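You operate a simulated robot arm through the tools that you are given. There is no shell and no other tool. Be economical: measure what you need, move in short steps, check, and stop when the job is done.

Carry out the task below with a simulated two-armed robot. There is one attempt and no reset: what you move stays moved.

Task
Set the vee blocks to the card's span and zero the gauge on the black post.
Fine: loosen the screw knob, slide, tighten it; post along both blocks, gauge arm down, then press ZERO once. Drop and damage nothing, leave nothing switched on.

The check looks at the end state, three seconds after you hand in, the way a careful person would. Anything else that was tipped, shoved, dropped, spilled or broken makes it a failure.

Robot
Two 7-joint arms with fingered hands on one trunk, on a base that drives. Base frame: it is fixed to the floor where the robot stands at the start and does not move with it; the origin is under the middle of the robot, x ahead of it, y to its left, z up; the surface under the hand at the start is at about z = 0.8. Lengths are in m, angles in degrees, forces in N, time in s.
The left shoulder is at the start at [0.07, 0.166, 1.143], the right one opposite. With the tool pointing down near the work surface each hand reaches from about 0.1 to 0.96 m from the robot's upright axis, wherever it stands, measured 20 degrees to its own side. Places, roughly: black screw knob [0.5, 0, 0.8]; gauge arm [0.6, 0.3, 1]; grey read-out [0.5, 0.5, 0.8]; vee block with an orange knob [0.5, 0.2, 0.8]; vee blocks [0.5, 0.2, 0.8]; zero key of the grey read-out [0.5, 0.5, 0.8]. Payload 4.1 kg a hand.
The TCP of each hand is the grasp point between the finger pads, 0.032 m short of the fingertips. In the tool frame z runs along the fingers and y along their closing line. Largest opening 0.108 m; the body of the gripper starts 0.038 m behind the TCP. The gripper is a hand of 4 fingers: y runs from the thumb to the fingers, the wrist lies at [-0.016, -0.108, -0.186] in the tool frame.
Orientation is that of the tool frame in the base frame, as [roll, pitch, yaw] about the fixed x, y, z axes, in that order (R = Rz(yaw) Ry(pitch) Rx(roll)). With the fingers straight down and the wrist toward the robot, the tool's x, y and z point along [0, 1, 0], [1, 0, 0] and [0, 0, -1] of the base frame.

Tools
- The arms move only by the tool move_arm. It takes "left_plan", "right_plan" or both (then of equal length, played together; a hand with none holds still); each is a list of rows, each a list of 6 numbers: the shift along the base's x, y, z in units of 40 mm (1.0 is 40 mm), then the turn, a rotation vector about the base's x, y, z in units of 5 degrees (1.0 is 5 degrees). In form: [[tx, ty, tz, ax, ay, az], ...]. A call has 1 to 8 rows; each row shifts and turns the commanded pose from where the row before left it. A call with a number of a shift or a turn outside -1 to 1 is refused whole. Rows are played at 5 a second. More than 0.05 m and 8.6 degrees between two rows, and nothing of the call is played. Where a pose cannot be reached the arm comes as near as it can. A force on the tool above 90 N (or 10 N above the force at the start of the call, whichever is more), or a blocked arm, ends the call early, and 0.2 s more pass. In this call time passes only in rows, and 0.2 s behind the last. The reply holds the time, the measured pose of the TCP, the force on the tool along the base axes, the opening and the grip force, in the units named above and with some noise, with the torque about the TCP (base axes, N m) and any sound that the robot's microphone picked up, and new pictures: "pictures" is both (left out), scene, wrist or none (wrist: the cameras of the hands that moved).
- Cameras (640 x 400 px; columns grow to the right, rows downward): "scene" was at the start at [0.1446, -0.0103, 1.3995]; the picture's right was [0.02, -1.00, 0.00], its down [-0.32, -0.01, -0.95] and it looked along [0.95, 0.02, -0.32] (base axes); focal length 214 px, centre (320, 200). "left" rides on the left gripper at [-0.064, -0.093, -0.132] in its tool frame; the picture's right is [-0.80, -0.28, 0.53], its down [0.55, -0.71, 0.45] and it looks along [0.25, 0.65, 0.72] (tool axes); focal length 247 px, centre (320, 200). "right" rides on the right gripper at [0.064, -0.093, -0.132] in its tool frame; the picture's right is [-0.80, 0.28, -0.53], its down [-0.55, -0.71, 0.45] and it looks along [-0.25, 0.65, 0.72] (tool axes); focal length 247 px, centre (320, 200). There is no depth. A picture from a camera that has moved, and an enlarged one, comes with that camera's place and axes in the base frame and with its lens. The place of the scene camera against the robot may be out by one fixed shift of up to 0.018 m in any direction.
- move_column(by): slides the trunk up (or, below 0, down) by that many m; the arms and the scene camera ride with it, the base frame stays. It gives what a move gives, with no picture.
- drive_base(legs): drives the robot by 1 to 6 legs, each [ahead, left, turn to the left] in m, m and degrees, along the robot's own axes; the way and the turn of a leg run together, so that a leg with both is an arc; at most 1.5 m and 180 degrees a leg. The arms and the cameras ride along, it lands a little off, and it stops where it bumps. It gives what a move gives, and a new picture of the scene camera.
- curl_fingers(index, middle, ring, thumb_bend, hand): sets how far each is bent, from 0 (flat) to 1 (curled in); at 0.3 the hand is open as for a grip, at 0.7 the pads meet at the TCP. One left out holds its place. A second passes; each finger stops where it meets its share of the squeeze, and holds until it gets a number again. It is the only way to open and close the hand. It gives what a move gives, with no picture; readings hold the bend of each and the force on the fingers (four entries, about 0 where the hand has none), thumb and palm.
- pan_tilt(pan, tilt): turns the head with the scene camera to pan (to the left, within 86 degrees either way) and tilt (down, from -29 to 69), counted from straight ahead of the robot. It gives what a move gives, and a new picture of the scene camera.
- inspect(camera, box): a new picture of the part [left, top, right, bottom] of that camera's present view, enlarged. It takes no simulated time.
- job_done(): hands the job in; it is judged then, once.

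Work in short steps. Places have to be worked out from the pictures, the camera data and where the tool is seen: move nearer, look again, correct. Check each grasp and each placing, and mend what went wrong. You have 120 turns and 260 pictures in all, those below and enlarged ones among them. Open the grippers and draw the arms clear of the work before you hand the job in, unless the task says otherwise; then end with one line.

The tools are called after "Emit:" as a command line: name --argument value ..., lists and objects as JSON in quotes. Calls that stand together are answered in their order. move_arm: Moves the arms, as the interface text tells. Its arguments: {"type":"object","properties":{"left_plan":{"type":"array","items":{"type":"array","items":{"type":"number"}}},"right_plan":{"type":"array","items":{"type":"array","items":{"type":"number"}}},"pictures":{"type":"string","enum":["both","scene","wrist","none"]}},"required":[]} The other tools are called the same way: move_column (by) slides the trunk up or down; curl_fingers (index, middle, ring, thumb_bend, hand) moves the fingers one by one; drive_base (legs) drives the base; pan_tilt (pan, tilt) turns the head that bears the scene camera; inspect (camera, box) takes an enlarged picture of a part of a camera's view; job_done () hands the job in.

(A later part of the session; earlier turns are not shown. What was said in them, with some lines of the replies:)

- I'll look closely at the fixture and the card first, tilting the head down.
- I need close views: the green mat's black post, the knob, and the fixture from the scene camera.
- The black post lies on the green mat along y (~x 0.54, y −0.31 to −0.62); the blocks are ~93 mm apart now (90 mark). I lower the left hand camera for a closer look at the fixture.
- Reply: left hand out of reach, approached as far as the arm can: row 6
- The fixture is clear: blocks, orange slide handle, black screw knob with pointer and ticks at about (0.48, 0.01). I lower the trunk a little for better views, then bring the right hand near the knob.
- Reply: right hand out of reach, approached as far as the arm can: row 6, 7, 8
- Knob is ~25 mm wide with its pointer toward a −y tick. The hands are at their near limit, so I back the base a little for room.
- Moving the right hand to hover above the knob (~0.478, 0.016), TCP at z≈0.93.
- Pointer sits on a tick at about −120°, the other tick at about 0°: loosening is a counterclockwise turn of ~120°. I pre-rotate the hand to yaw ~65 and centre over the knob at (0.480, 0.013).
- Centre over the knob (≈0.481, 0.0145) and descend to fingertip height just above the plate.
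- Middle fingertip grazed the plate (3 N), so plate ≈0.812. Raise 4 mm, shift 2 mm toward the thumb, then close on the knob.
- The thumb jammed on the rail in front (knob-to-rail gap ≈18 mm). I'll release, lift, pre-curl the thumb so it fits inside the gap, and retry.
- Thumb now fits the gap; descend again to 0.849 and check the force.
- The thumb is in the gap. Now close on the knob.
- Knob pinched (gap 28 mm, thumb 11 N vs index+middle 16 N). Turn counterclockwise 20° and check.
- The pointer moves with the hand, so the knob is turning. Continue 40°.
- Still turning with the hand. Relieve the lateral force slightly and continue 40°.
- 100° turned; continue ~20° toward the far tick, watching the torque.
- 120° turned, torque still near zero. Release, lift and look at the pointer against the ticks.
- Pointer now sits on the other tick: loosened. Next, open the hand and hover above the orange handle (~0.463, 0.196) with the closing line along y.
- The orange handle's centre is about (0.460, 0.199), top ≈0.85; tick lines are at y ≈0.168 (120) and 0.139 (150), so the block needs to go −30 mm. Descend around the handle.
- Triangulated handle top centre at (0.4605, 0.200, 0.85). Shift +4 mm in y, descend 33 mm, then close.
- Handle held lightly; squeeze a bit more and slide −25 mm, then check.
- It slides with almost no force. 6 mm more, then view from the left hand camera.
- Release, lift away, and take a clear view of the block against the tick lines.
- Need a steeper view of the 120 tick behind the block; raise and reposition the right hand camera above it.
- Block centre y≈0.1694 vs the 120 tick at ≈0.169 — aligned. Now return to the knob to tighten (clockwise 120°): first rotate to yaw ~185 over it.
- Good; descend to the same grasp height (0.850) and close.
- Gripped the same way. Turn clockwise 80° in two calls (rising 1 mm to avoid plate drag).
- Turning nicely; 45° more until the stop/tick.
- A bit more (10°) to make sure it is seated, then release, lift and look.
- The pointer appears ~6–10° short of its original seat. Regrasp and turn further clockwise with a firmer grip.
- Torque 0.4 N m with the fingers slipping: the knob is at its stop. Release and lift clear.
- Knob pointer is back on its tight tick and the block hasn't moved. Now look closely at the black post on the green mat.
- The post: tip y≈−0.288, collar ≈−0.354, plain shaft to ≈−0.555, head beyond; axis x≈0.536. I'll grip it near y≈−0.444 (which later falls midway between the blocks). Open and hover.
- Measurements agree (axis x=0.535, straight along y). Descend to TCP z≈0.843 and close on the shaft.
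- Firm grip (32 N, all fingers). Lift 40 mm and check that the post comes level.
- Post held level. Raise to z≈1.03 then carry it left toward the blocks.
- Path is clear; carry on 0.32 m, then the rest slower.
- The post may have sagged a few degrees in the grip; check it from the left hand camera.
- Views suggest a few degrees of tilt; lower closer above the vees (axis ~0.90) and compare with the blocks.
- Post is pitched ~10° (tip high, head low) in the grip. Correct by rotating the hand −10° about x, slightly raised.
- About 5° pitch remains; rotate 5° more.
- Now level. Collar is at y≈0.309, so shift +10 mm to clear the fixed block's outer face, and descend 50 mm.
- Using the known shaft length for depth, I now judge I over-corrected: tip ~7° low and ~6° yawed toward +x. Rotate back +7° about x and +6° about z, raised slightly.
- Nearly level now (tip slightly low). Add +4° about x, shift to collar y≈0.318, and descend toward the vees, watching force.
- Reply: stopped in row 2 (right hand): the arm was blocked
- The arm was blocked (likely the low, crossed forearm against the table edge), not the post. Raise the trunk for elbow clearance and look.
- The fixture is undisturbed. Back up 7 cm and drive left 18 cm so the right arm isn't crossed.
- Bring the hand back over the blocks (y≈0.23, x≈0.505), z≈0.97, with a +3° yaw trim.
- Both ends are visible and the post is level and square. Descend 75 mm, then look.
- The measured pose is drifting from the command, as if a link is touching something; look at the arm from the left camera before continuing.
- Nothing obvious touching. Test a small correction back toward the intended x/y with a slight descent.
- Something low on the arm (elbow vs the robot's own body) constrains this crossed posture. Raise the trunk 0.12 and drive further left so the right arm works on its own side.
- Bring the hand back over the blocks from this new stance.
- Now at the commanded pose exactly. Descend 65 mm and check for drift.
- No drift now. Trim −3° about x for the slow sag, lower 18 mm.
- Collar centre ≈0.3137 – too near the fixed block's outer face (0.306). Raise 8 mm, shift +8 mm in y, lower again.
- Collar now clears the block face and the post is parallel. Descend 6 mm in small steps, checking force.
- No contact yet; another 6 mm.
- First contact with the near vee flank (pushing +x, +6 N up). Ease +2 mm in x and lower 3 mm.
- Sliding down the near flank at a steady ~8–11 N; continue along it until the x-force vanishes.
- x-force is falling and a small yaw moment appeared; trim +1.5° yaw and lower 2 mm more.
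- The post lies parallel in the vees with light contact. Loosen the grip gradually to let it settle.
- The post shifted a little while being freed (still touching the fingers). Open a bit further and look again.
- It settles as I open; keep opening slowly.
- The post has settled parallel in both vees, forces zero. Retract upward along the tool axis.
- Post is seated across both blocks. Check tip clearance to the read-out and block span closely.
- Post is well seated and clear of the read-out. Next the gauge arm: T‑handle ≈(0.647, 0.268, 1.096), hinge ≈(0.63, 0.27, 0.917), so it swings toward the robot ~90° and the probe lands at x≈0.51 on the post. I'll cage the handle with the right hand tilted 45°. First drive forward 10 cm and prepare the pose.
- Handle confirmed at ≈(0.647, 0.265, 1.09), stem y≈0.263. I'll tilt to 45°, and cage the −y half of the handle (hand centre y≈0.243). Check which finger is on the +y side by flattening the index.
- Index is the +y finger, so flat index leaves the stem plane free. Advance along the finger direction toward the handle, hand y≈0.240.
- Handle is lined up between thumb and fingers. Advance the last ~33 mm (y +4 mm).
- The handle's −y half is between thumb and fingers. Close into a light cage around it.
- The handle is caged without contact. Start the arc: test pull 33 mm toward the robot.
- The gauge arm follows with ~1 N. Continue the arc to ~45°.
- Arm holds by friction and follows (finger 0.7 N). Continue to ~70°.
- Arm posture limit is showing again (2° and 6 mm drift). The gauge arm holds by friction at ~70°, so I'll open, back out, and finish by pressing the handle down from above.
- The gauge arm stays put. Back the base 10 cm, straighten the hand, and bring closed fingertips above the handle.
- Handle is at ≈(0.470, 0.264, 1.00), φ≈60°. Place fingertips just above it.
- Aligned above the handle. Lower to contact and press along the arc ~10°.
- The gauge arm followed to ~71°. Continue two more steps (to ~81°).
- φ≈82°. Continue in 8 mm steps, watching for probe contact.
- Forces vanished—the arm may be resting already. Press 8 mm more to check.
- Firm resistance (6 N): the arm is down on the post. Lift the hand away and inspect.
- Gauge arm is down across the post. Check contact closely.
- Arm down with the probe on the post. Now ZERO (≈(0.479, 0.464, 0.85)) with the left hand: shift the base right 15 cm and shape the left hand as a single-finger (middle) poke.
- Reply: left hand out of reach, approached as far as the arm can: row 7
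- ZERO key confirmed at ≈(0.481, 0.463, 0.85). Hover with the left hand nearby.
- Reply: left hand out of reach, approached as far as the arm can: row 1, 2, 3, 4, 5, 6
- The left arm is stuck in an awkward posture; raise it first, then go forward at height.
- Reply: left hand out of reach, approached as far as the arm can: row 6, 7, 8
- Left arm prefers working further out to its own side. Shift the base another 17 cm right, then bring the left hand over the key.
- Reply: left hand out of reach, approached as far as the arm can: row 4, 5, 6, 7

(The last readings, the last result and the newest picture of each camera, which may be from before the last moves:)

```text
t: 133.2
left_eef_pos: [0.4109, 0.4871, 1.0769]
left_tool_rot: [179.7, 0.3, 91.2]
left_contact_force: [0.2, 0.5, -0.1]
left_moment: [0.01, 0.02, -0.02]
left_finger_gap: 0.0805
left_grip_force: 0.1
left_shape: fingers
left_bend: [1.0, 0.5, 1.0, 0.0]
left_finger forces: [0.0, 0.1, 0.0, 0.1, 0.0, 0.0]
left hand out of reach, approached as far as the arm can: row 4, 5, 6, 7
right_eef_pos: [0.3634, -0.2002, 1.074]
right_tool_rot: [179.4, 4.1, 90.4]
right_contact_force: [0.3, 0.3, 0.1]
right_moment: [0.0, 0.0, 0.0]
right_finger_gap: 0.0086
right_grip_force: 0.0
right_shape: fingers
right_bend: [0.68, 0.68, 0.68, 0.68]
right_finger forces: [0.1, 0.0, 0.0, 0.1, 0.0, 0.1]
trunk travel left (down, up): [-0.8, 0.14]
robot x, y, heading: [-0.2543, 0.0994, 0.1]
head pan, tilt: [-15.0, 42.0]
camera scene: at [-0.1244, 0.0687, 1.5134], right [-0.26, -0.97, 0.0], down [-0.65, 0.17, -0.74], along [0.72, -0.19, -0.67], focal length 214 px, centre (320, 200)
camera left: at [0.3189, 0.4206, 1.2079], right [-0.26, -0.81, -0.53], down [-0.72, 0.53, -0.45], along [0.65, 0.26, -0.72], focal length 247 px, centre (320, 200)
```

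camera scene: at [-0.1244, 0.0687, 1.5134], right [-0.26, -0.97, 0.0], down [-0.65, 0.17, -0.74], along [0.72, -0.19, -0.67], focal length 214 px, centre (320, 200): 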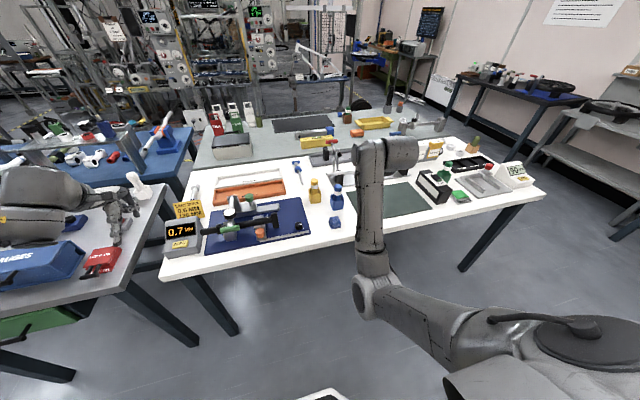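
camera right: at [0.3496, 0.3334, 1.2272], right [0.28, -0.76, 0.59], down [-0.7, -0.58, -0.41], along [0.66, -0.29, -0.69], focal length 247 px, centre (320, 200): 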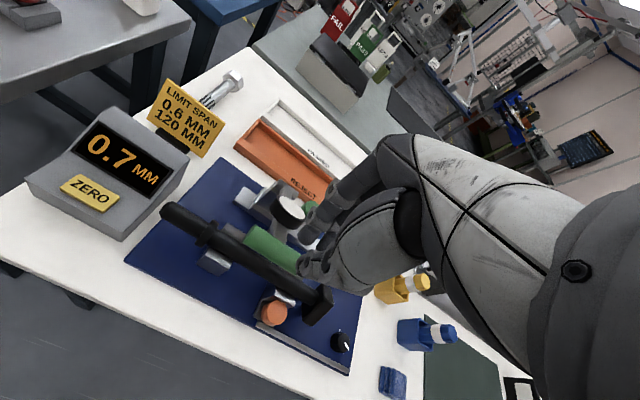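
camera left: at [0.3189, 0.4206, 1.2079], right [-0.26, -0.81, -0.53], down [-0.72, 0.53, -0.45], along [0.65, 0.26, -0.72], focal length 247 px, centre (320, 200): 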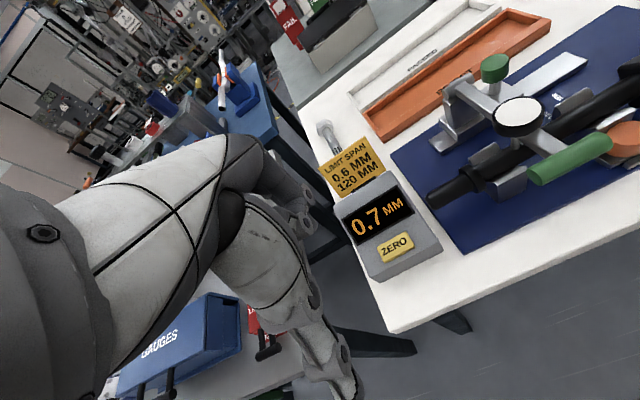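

The left arm can't go lower at this trunk height, so I'll position it laterally and use the trunk column for the vertical motion.

Emit:
move_arm --left_plan '[[0, 0, 1, 0, 0, 0], [0, 0, 0.8, 0, 0, 0], [0.6, -0.3, 0, 0, 0, 0], [0.7, -0.3, 0, 0, 0, 0]]' --pictures "none"

Emit:
move_column --by -0.15

Emit:
inspect --camera "left" --box '[220, 120, 540, 340]'

Emit:
inspect --camera "scene" --box '[80, 120, 280, 260]'

```text
t: 134.2
left_eef_pos: [0.4507, 0.4641, 1.1522]
left_tool_rot: [179.8, 0.1, 91.2]
left_contact_force: [-0.6, -0.7, 0.2]
left_moment: [-0.01, 0.01, 0.0]
left_finger_gap: 0.0804
left_grip_force: 0.1
left_shape: fingers
left_bend: [1.0, 0.5, 1.0, 0.0]
left_finger forces: [0.0, 0.0, 0.1, 0.0, 0.1, 0.1]
left hand out of reach, approached as far as the arm can: row 4
right_eef_pos: [0.3643, -0.2016, 1.0747]
right_tool_rot: [179.5, 4.2, 90.4]
right_contact_force: [0.4, 0.1, -0.9]
right_moment: [0.0, 0.04, 0.01]
right_finger_gap: 0.0085
right_grip_force: 0.1
right_shape: fingers
right_bend: [0.68, 0.68, 0.68, 0.68]
right_finger forces: [0.1, 0.0, 0.0, 0.0, 0.0, 0.0]
trunk travel left (down, up): [-0.8, 0.14]
robot x, y, heading: [-0.2535, 0.101, 0.5]
head pan, tilt: [-15.0, 42.0]
```

```text
t: 136.0
left_eef_pos: [0.4507, 0.4645, 1.0027]
left_tool_rot: [179.8, 0.2, 91.3]
left_contact_force: [-0.5, 0.3, 0.4]
left_moment: [-0.01, 0.01, -0.01]
left_finger_gap: 0.0802
left_grip_force: 0.0
left_shape: fingers
left_bend: [1.0, 0.5, 1.0, 0.0]
left_finger forces: [0.0, 0.0, 0.0, 0.1, 0.0, 0.0]
right_eef_pos: [0.3635, -0.201, 0.9233]
right_tool_rot: [179.5, 4.2, 90.3]
right_contact_force: [0.0, 0.4, 0.0]
right_moment: [-0.02, -0.02, 0.02]
right_finger_gap: 0.0084
right_grip_force: 0.1
right_shape: fingers
right_bend: [0.68, 0.68, 0.68, 0.68]
right_finger forces: [0.0, 0.0, 0.0, 0.1, 0.1, 0.1]
trunk travel left (down, up): [-0.65, 0.29]
robot x, y, heading: [-0.2571, 0.1014, 0.1]
head pan, tilt: [-15.0, 42.0]
```

```text
1.82 times, centred on (380, 230) of left
camera zoom: at [0.3592, 0.3987, 1.1339], right [-0.26, -0.81, -0.53], down [-0.72, 0.53, -0.45], along [0.65, 0.26, -0.72], focal length 449 px, centre (211, 146)
```

zoom: 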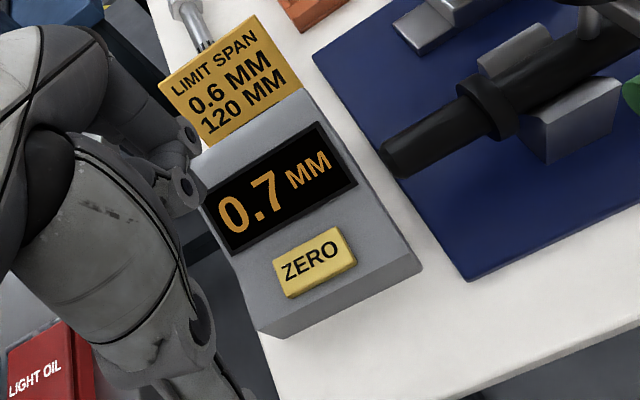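

```text
2.86 times, centred on (180, 190) of scene
camera zoom: at [-0.1245, 0.0676, 1.3634], right [-0.26, -0.97, 0.0], down [-0.65, 0.17, -0.74], along [0.72, -0.19, -0.67], focal length 613 px, centre (720, 229)
```

zoom: 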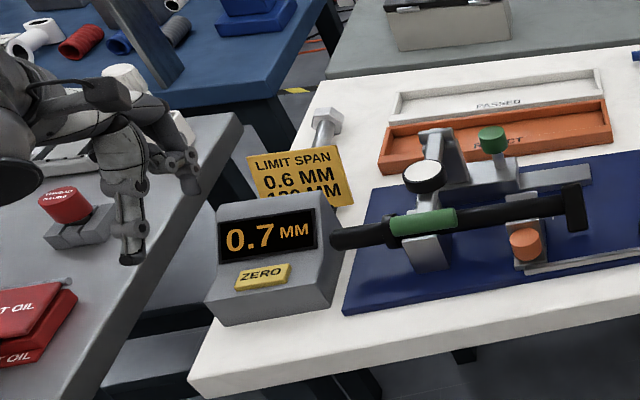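

Key at ≈(0.479, 0.461, 0.85); the middle fingertip is estimated at ≈(0.473, 0.4645, 0.98). Nudge +6 mm x, −3 mm y, and lower the trunk 8 cm.

Emit:
move_arm --left_plan '[[0.15, -0.08, 0, 0, 0, 0]]' --pictures "none"

Emit:
move_column --by -0.08

Emit:
inspect --camera "left" --box '[220, 120, 460, 300]'

Emit:
inspect --camera "scene" --box '[100, 120, 240, 220]'

```text
t: 136.4
left_eef_pos: [0.4525, 0.464, 1.0051]
left_tool_rot: [179.7, 0.1, 91.4]
left_contact_force: [0.1, -0.4, 0.0]
left_moment: [0.01, 0.05, -0.03]
left_finger_gap: 0.0805
left_grip_force: 0.1
left_shape: fingers
left_bend: [1.0, 0.5, 1.0, 0.0]
left_finger forces: [0.0, 0.0, 0.1, 0.0, 0.2, 0.1]
left hand out of reach, approached as far as the arm can: row 1
right_eef_pos: [0.3646, -0.2018, 0.9238]
right_tool_rot: [179.5, 4.1, 90.4]
right_contact_force: [-0.4, 0.0, -1.4]
right_moment: [0.0, 0.0, 0.02]
right_finger_gap: 0.0086
right_grip_force: 0.1
right_shape: fingers
right_bend: [0.68, 0.68, 0.68, 0.68]
right_finger forces: [0.0, 0.0, 0.0, 0.0, 0.1, 0.0]
trunk travel left (down, up): [-0.65, 0.29]
robot x, y, heading: [-0.2573, 0.0993, 0.5]
head pan, tilt: [-15.0, 42.0]
```

```text
t: 137.6
left_eef_pos: [0.4512, 0.4634, 0.926]
left_tool_rot: [179.7, 0.2, 91.3]
left_contact_force: [-1.5, -0.6, 0.3]
left_moment: [0.03, -0.02, 0.03]
left_finger_gap: 0.0805
left_grip_force: 0.1
left_shape: fingers
left_bend: [1.0, 0.5, 1.0, 0.0]
left_finger forces: [0.0, 0.0, 0.0, 0.0, 0.0, 0.0]
right_eef_pos: [0.3628, -0.2017, 0.8434]
right_tool_rot: [179.5, 4.1, 90.4]
right_contact_force: [1.3, 1.0, 0.4]
right_moment: [-0.02, 0.01, -0.03]
right_finger_gap: 0.0083
right_grip_force: 0.0
right_shape: fingers
right_bend: [0.68, 0.68, 0.68, 0.68]
right_finger forces: [0.0, 0.0, 0.0, 0.1, 0.0, 0.1]
trunk travel left (down, up): [-0.57, 0.37]
robot x, y, heading: [-0.2541, 0.1013, 0.2]
head pan, tilt: [-15.0, 42.0]
```

```text
2.22 times, centred on (340, 210) of left
camera zoom: at [0.3597, 0.3968, 1.0565], right [-0.26, -0.81, -0.53], down [-0.71, 0.53, -0.45], along [0.65, 0.26, -0.72], focal length 549 px, centre (276, 178)
```

zoom: 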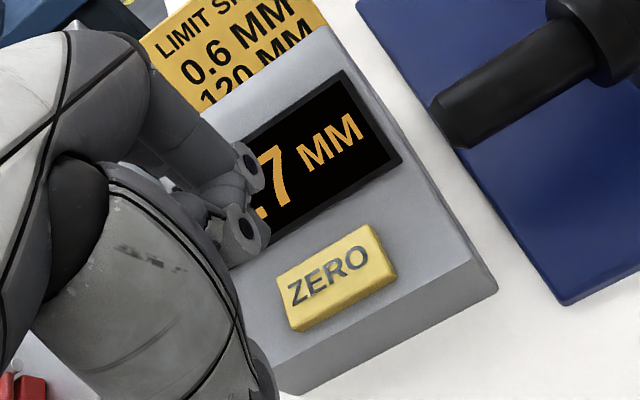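

```text
4.00 times, centred on (170, 170) of scene
camera zoom: at [-0.1246, 0.0676, 1.2834], right [-0.26, -0.97, 0.0], down [-0.65, 0.17, -0.74], along [0.72, -0.19, -0.67], focal length 858 px, centre (920, 320)
```

zoom: 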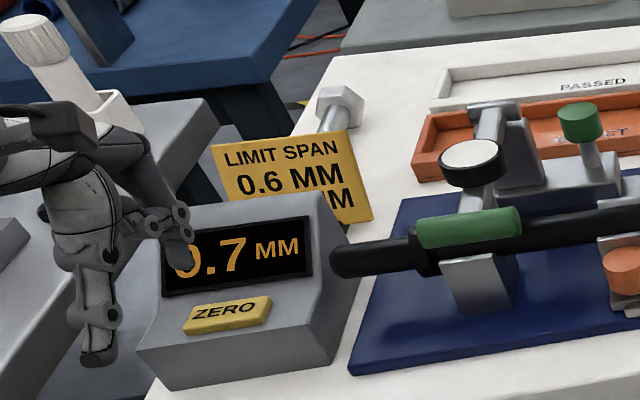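

Tip is ≈(0.473, 0.466, 0.905); key spans x 0.469–0.492, y 0.438–0.486. Uncurl the middle finger slightly (+7 mm x), raise the right hand out of the way, then lower the trunk 4 cm.

Emit:
move_arm --right_plan '[[0, 0, 1, 0, 0, 0], [0, 0, 1, 0, 0, 0], [0, 0, 1, 0, 0, 0], [0, 0, 1, 0, 0, 0]]' --pictures "none"

Emit:
curl_fingers --hand "left" --middle 0.45

Emit:
move_column --by -0.035

Emit:
inspect --camera "left" --box '[220, 120, 460, 300]'

Emit:
inspect --camera "scene" --box '[100, 90, 240, 190]'

```text
t: 138.6
left_eef_pos: [0.4516, 0.4658, 0.925]
left_tool_rot: [179.8, 0.2, 91.3]
left_contact_force: [-0.4, -0.1, 0.3]
left_moment: [-0.02, -0.01, 0.0]
left_finger_gap: 0.0809
left_grip_force: 0.1
left_shape: fingers
left_bend: [1.0, 0.5, 1.0, 0.0]
left_finger forces: [0.1, 0.0, 0.0, 0.0, 0.0, 0.0]
right_eef_pos: [0.3652, -0.2038, 1.0044]
right_tool_rot: [179.7, 4.0, 90.6]
right_contact_force: [0.8, 0.2, -0.3]
right_moment: [-0.02, 0.0, -0.04]
right_finger_gap: 0.0081
right_grip_force: 0.1
right_shape: fingers
right_bend: [0.68, 0.68, 0.68, 0.68]
right_finger forces: [0.1, 0.0, 0.0, 0.0, 0.0, 0.0]
trunk travel left (down, up): [-0.57, 0.37]
robot x, y, heading: [-0.2589, 0.1015, 0.4]
head pan, tilt: [-15.0, 42.0]
```

```text
t: 139.6
left_eef_pos: [0.453, 0.4635, 0.9241]
left_tool_rot: [179.8, 0.2, 91.4]
left_contact_force: [0.6, 0.2, -1.1]
left_moment: [-0.01, 0.02, -0.03]
left_finger_gap: 0.0805
left_grip_force: 0.0
left_shape: fingers
left_bend: [1.0, 0.45, 1.0, 0.0]
left_finger forces: [0.0, 0.0, 0.0, 0.1, 0.1, 0.1]
right_eef_pos: [0.3667, -0.2049, 1.0028]
right_tool_rot: [179.5, 4.2, 90.4]
right_contact_force: [0.8, 0.1, -1.4]
right_moment: [0.04, 0.01, -0.02]
right_finger_gap: 0.0083
right_grip_force: 0.2
right_shape: fingers
right_bend: [0.68, 0.68, 0.68, 0.68]
right_finger forces: [0.0, 0.1, 0.1, 0.0, 0.0, 0.0]
trunk travel left (down, up): [-0.57, 0.37]
robot x, y, heading: [-0.2575, 0.1014, 0.4]
head pan, tilt: [-15.0, 42.0]
```

```text
t: 140.4
left_eef_pos: [0.4511, 0.4632, 0.8915]
left_tool_rot: [179.8, 0.2, 91.3]
left_contact_force: [-0.2, 0.0, 0.0]
left_moment: [-0.02, 0.03, -0.02]
left_finger_gap: 0.0803
left_grip_force: 0.1
left_shape: fingers
left_bend: [1.0, 0.45, 1.0, 0.0]
left_finger forces: [0.0, 0.0, 0.1, 0.0, 0.1, 0.1]
right_eef_pos: [0.3668, -0.2043, 0.9684]
right_tool_rot: [179.5, 4.1, 90.3]
right_contact_force: [0.0, -0.5, 0.0]
right_moment: [-0.01, 0.01, -0.03]
right_finger_gap: 0.0079
right_grip_force: 0.0
right_shape: fingers
right_bend: [0.68, 0.68, 0.68, 0.68]
right_finger forces: [0.0, 0.1, 0.0, 0.0, 0.1, 0.1]
trunk travel left (down, up): [-0.535, 0.405]
robot x, y, heading: [-0.2555, 0.1059, 0.4]
head pan, tilt: [-15.0, 42.0]
```

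```text
2.22 times, centred on (340, 210) of left
camera zoom: at [0.3596, 0.3968, 1.0216], right [-0.26, -0.81, -0.53], down [-0.71, 0.53, -0.45], along [0.65, 0.26, -0.72], focal length 549 px, centre (276, 178)
```

zoom: 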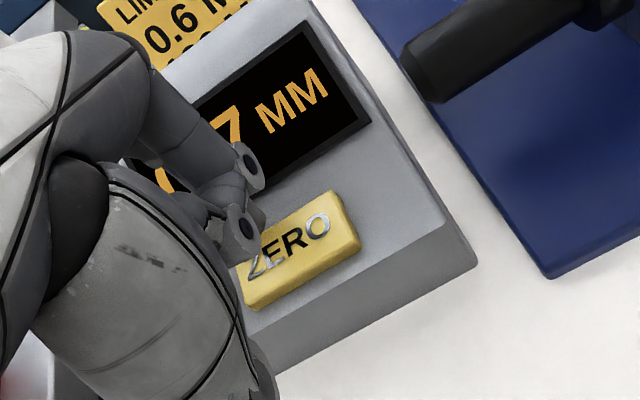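

```text
4.00 times, centred on (170, 140) of scene
camera zoom: at [-0.1247, 0.0676, 1.2484], right [-0.26, -0.97, 0.0], down [-0.65, 0.17, -0.74], along [0.72, -0.19, -0.67], focal length 858 px, centre (920, 440)
```

zoom: 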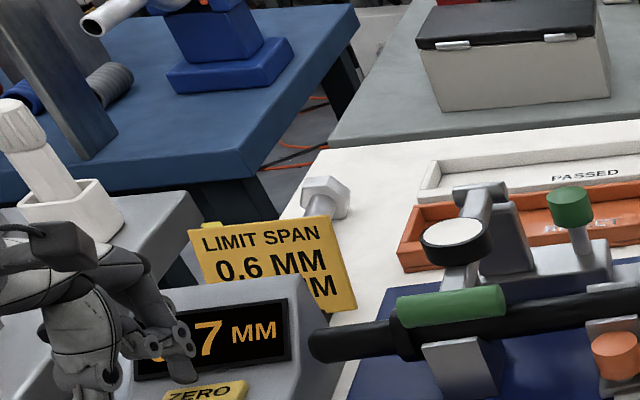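

The middle fingertip is ≈(0.478, 0.467, 0.871), right above the key. Lower 14 mm.

Emit:
move_column --by -0.014

Emit:
inspect --camera "scene" --box '[110, 110, 210, 190]'

```text
t: 141.0
left_eef_pos: [0.4513, 0.4618, 0.8796]
left_tool_rot: [179.4, 0.1, 91.2]
left_contact_force: [0.7, 1.6, 17.0]
left_moment: [0.26, -0.71, 0.02]
left_finger_gap: 0.0804
left_grip_force: 8.8
left_shape: fingers
left_bend: [1.0, 0.43, 1.0, 0.0]
left_finger forces: [0.0, 17.0, 0.0, 0.0, 0.0, 0.0]
right_eef_pos: [0.365, -0.2045, 0.9553]
right_tool_rot: [179.4, 4.0, 90.3]
right_contact_force: [-0.2, -0.1, 0.4]
right_moment: [0.0, -0.01, -0.02]
right_finger_gap: 0.0081
right_grip_force: 0.1
right_shape: fingers
right_bend: [0.68, 0.68, 0.68, 0.68]
right_finger forces: [0.1, 0.0, 0.0, 0.0, 0.0, 0.1]
trunk travel left (down, up): [-0.521, 0.419]
robot x, y, heading: [-0.2582, 0.1021, 0.0]
head pan, tilt: [-15.0, 42.0]
heard: click
```

```text
5.00 times, centred on (160, 150) of scene
camera zoom: at [-0.1263, 0.0669, 1.2348], right [-0.26, -0.97, 0.0], down [-0.65, 0.17, -0.74], along [0.72, -0.19, -0.67], focal length 1072 px, centre (1120, 450)
```

zoom: 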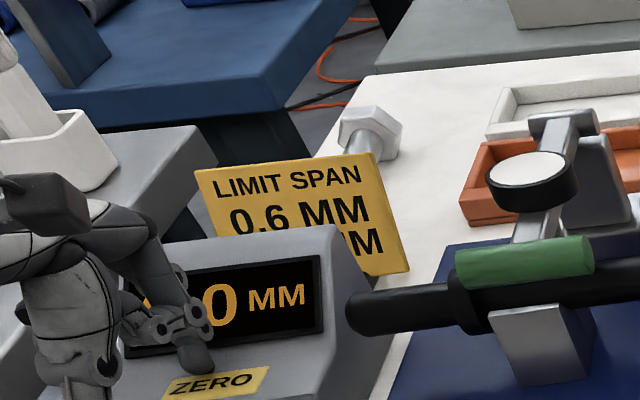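

Click heard and the display now shows 0.0. Release straight up with the trunk.

Emit:
move_column --by 0.2

Emit:
pan_tilt --pan 15 --tilt 42

Emit:
inspect --camera "left" --box '[300, 60, 640, 320]'

```text
t: 143.2
left_eef_pos: [0.4517, 0.4635, 1.075]
left_tool_rot: [179.7, 0.1, 91.4]
left_contact_force: [0.4, 0.3, -0.5]
left_moment: [0.03, 0.0, 0.0]
left_finger_gap: 0.0806
left_grip_force: 0.1
left_shape: fingers
left_bend: [1.0, 0.45, 1.0, 0.0]
left_finger forces: [0.0, 0.1, 0.1, 0.0, 0.0, 0.0]
right_eef_pos: [0.3668, -0.2046, 1.1544]
right_tool_rot: [179.5, 4.0, 90.4]
right_contact_force: [0.1, 0.4, -0.7]
right_moment: [0.01, -0.01, 0.01]
right_finger_gap: 0.0082
right_grip_force: 0.1
right_shape: fingers
right_bend: [0.68, 0.68, 0.68, 0.68]
right_finger forces: [0.0, 0.0, 0.0, 0.0, 0.0, 0.0]
trunk travel left (down, up): [-0.721, 0.219]
robot x, y, heading: [-0.2574, 0.1041, 0.2]
head pan, tilt: [-15.0, 42.0]
```

```text
t: 144.1
left_eef_pos: [0.4512, 0.4628, 1.0768]
left_tool_rot: [179.7, 0.2, 91.3]
left_contact_force: [0.1, 0.0, 0.9]
left_moment: [0.03, 0.02, -0.02]
left_finger_gap: 0.0809
left_grip_force: 0.0
left_shape: fingers
left_bend: [1.0, 0.45, 1.0, 0.0]
left_finger forces: [0.0, 0.0, 0.0, 0.0, 0.0, 0.0]
right_eef_pos: [0.3663, -0.2047, 1.154]
right_tool_rot: [179.6, 4.1, 90.3]
right_contact_force: [-0.5, 0.3, -0.7]
right_moment: [-0.02, -0.01, 0.02]
right_finger_gap: 0.0083
right_grip_force: 0.0
right_shape: fingers
right_bend: [0.68, 0.68, 0.68, 0.68]
right_finger forces: [0.1, 0.1, 0.1, 0.0, 0.1, 0.0]
trunk travel left (down, up): [-0.721, 0.219]
robot x, y, heading: [-0.2566, 0.1035, 0.1]
head pan, tilt: [15.0, 42.0]
camera scene: at [-0.1243, 0.1109, 1.4343], right [0.26, -0.97, 0.0], down [-0.65, -0.18, -0.74], along [0.72, 0.19, -0.67], focal length 214 px, centre (320, 200)
```

scene: 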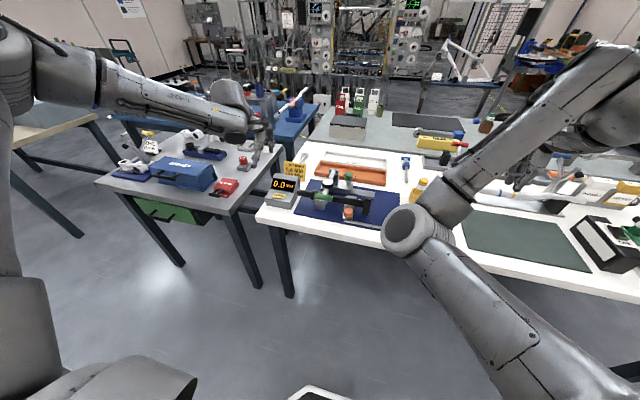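

```text
1.54 times, centred on (470, 190) of left
camera zoom: at [0.36, 0.3969, 1.2072], right [-0.26, -0.81, -0.53], down [-0.72, 0.53, -0.45], along [0.65, 0.26, -0.72], focal length 380 px, centre (89, 215)
```

zoom: 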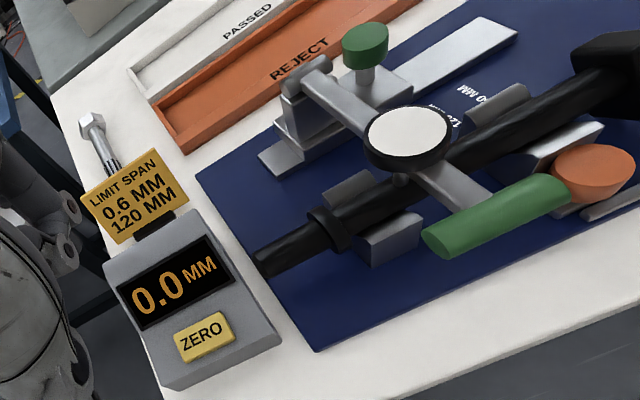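

Display 0.0 mm, probe on the post. Final check on the moving block against the 120 mark, then open hands and back away.

Emit:
inspect --camera "left" --box '[500, 80, 640, 190]'

Emit:
curl_fingers --hand "left" --index 0.3 --middle 0.3 --ring 0.3 --thumb_bend 0.3

Emit:
curl_fingers --hand "right" --index 0.3 --middle 0.3 --ring 0.3 --thumb_bend 0.3

Emit:
drive_base --legs '[[-0.2, 0, 0]]'

Emit:
inspect --camera "scene" --box '[240, 130, 440, 250]'

```text
3.64 times, centred on (570, 135) of left
camera zoom: at [0.36, 0.3969, 1.2072], right [-0.26, -0.81, -0.53], down [-0.72, 0.53, -0.45], along [0.65, 0.26, -0.72], focal length 898 px, centre (-589, 436)
```

zoom: 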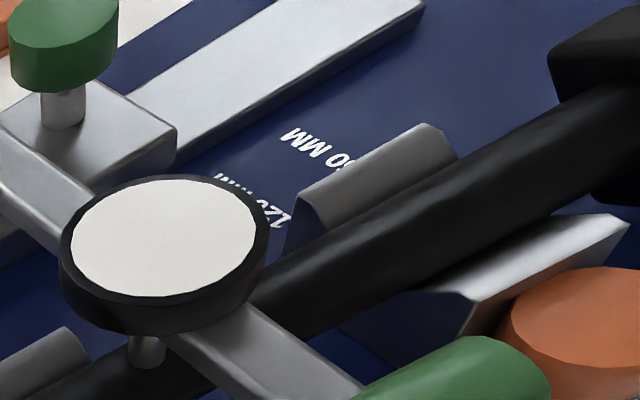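

```text
t: 145.1
left_eef_pos: [0.452, 0.4624, 1.0766]
left_tool_rot: [179.6, 0.3, 91.3]
left_contact_force: [0.5, 0.0, 0.7]
left_moment: [-0.03, -0.02, -0.02]
left_finger_gap: 0.109
left_grip_force: 0.0
left_shape: fingers
left_bend: [0.3, 0.3, 0.3, 0.3]
left_finger forces: [0.0, 0.1, 0.0, 0.0, 0.1, 0.0]
right_eef_pos: [0.3663, -0.2037, 1.1533]
right_tool_rot: [179.5, 4.2, 90.3]
right_contact_force: [0.4, -0.1, -0.1]
right_moment: [0.0, -0.02, -0.01]
right_finger_gap: 0.0084
right_grip_force: 0.0
right_shape: fingers
right_bend: [0.68, 0.68, 0.68, 0.68]
right_finger forces: [0.0, 0.0, 0.1, 0.1, 0.0, 0.0]
trunk travel left (down, up): [-0.721, 0.219]
robot x, y, heading: [-0.2555, 0.103, 0.2]
head pan, tilt: [15.0, 42.0]
```

```text
t: 146.1
left_eef_pos: [0.4519, 0.4635, 1.077]
left_tool_rot: [179.8, 0.2, 91.3]
left_contact_force: [-0.7, -0.3, 0.2]
left_moment: [0.04, -0.02, -0.03]
left_finger_gap: 0.1088
left_grip_force: 0.1
left_shape: fingers
left_bend: [0.3, 0.3, 0.3, 0.3]
left_finger forces: [0.0, 0.0, 0.0, 0.0, 0.0, 0.0]
right_eef_pos: [0.3661, -0.2037, 1.1541]
right_tool_rot: [179.5, 4.0, 90.3]
right_contact_force: [0.4, -0.3, 0.4]
right_moment: [0.02, -0.02, -0.02]
right_finger_gap: 0.1083
right_grip_force: 0.1
right_shape: fingers
right_bend: [0.3, 0.3, 0.3, 0.3]
right_finger forces: [0.0, 0.0, 0.0, 0.0, 0.0, 0.0]
trunk travel left (down, up): [-0.721, 0.219]
robot x, y, heading: [-0.2571, 0.1036, 0.1]
head pan, tilt: [15.0, 42.0]
```

```text
t: 147.7
left_eef_pos: [0.2522, 0.4649, 1.0759]
left_tool_rot: [179.7, 0.2, 91.5]
left_contact_force: [-0.3, -0.9, 0.4]
left_moment: [-0.03, 0.01, 0.0]
left_finger_gap: 0.1086
left_grip_force: 0.1
left_shape: fingers
left_bend: [0.3, 0.3, 0.3, 0.3]
left_finger forces: [0.0, 0.0, 0.1, 0.0, 0.0, 0.0]
right_eef_pos: [0.1682, -0.2033, 1.1538]
right_tool_rot: [179.5, 4.2, 90.7]
right_contact_force: [-0.9, 0.2, -0.4]
right_moment: [0.01, -0.03, 0.01]
right_finger_gap: 0.1082
right_grip_force: 0.1
right_shape: fingers
right_bend: [0.3, 0.3, 0.3, 0.3]
right_finger forces: [0.0, 0.1, 0.1, 0.0, 0.1, 0.0]
trunk travel left (down, up): [-0.721, 0.219]
robot x, y, heading: [-0.4582, 0.0985, 0.5]
head pan, tilt: [15.0, 42.0]
camera scene: at [-0.3227, 0.1104, 1.4342], right [0.27, -0.96, 0.0], down [-0.65, -0.18, -0.74], along [0.72, 0.2, -0.67], focal length 214 px, centre (320, 200)
```

scene: 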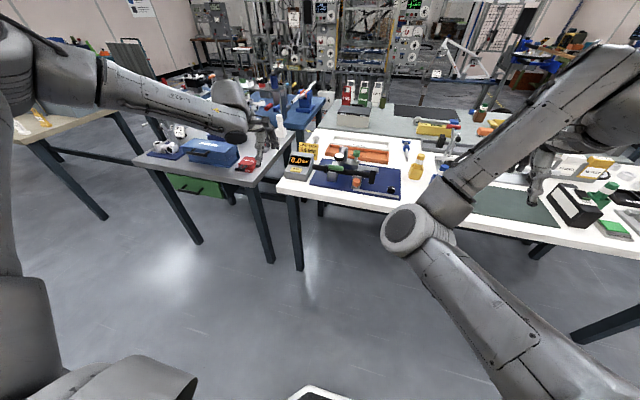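

```text
3.20 times, centred on (340, 190) of scene
camera zoom: at [-0.3227, 0.1104, 1.4342], right [0.27, -0.96, 0.0], down [-0.65, -0.18, -0.74], along [0.72, 0.2, -0.67], focal length 686 px, centre (256, 232)
```

zoom: 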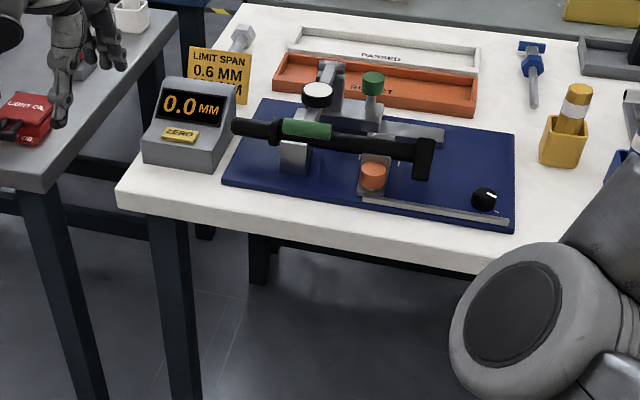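

Everything is in place: span at 120 and knob tight, post across both blocks, gauge arm down, display 0.0, hands open and clear.

Emit:
job_done

```text
The job is handed in.
```

The vee blocks are set to 120 mm and the screw knob is tight. The black post lies along both blocks with the gauge arm down on it. I pressed ZERO once and the read-out shows 0.0 mm. Nothing was dropped or left switched on.
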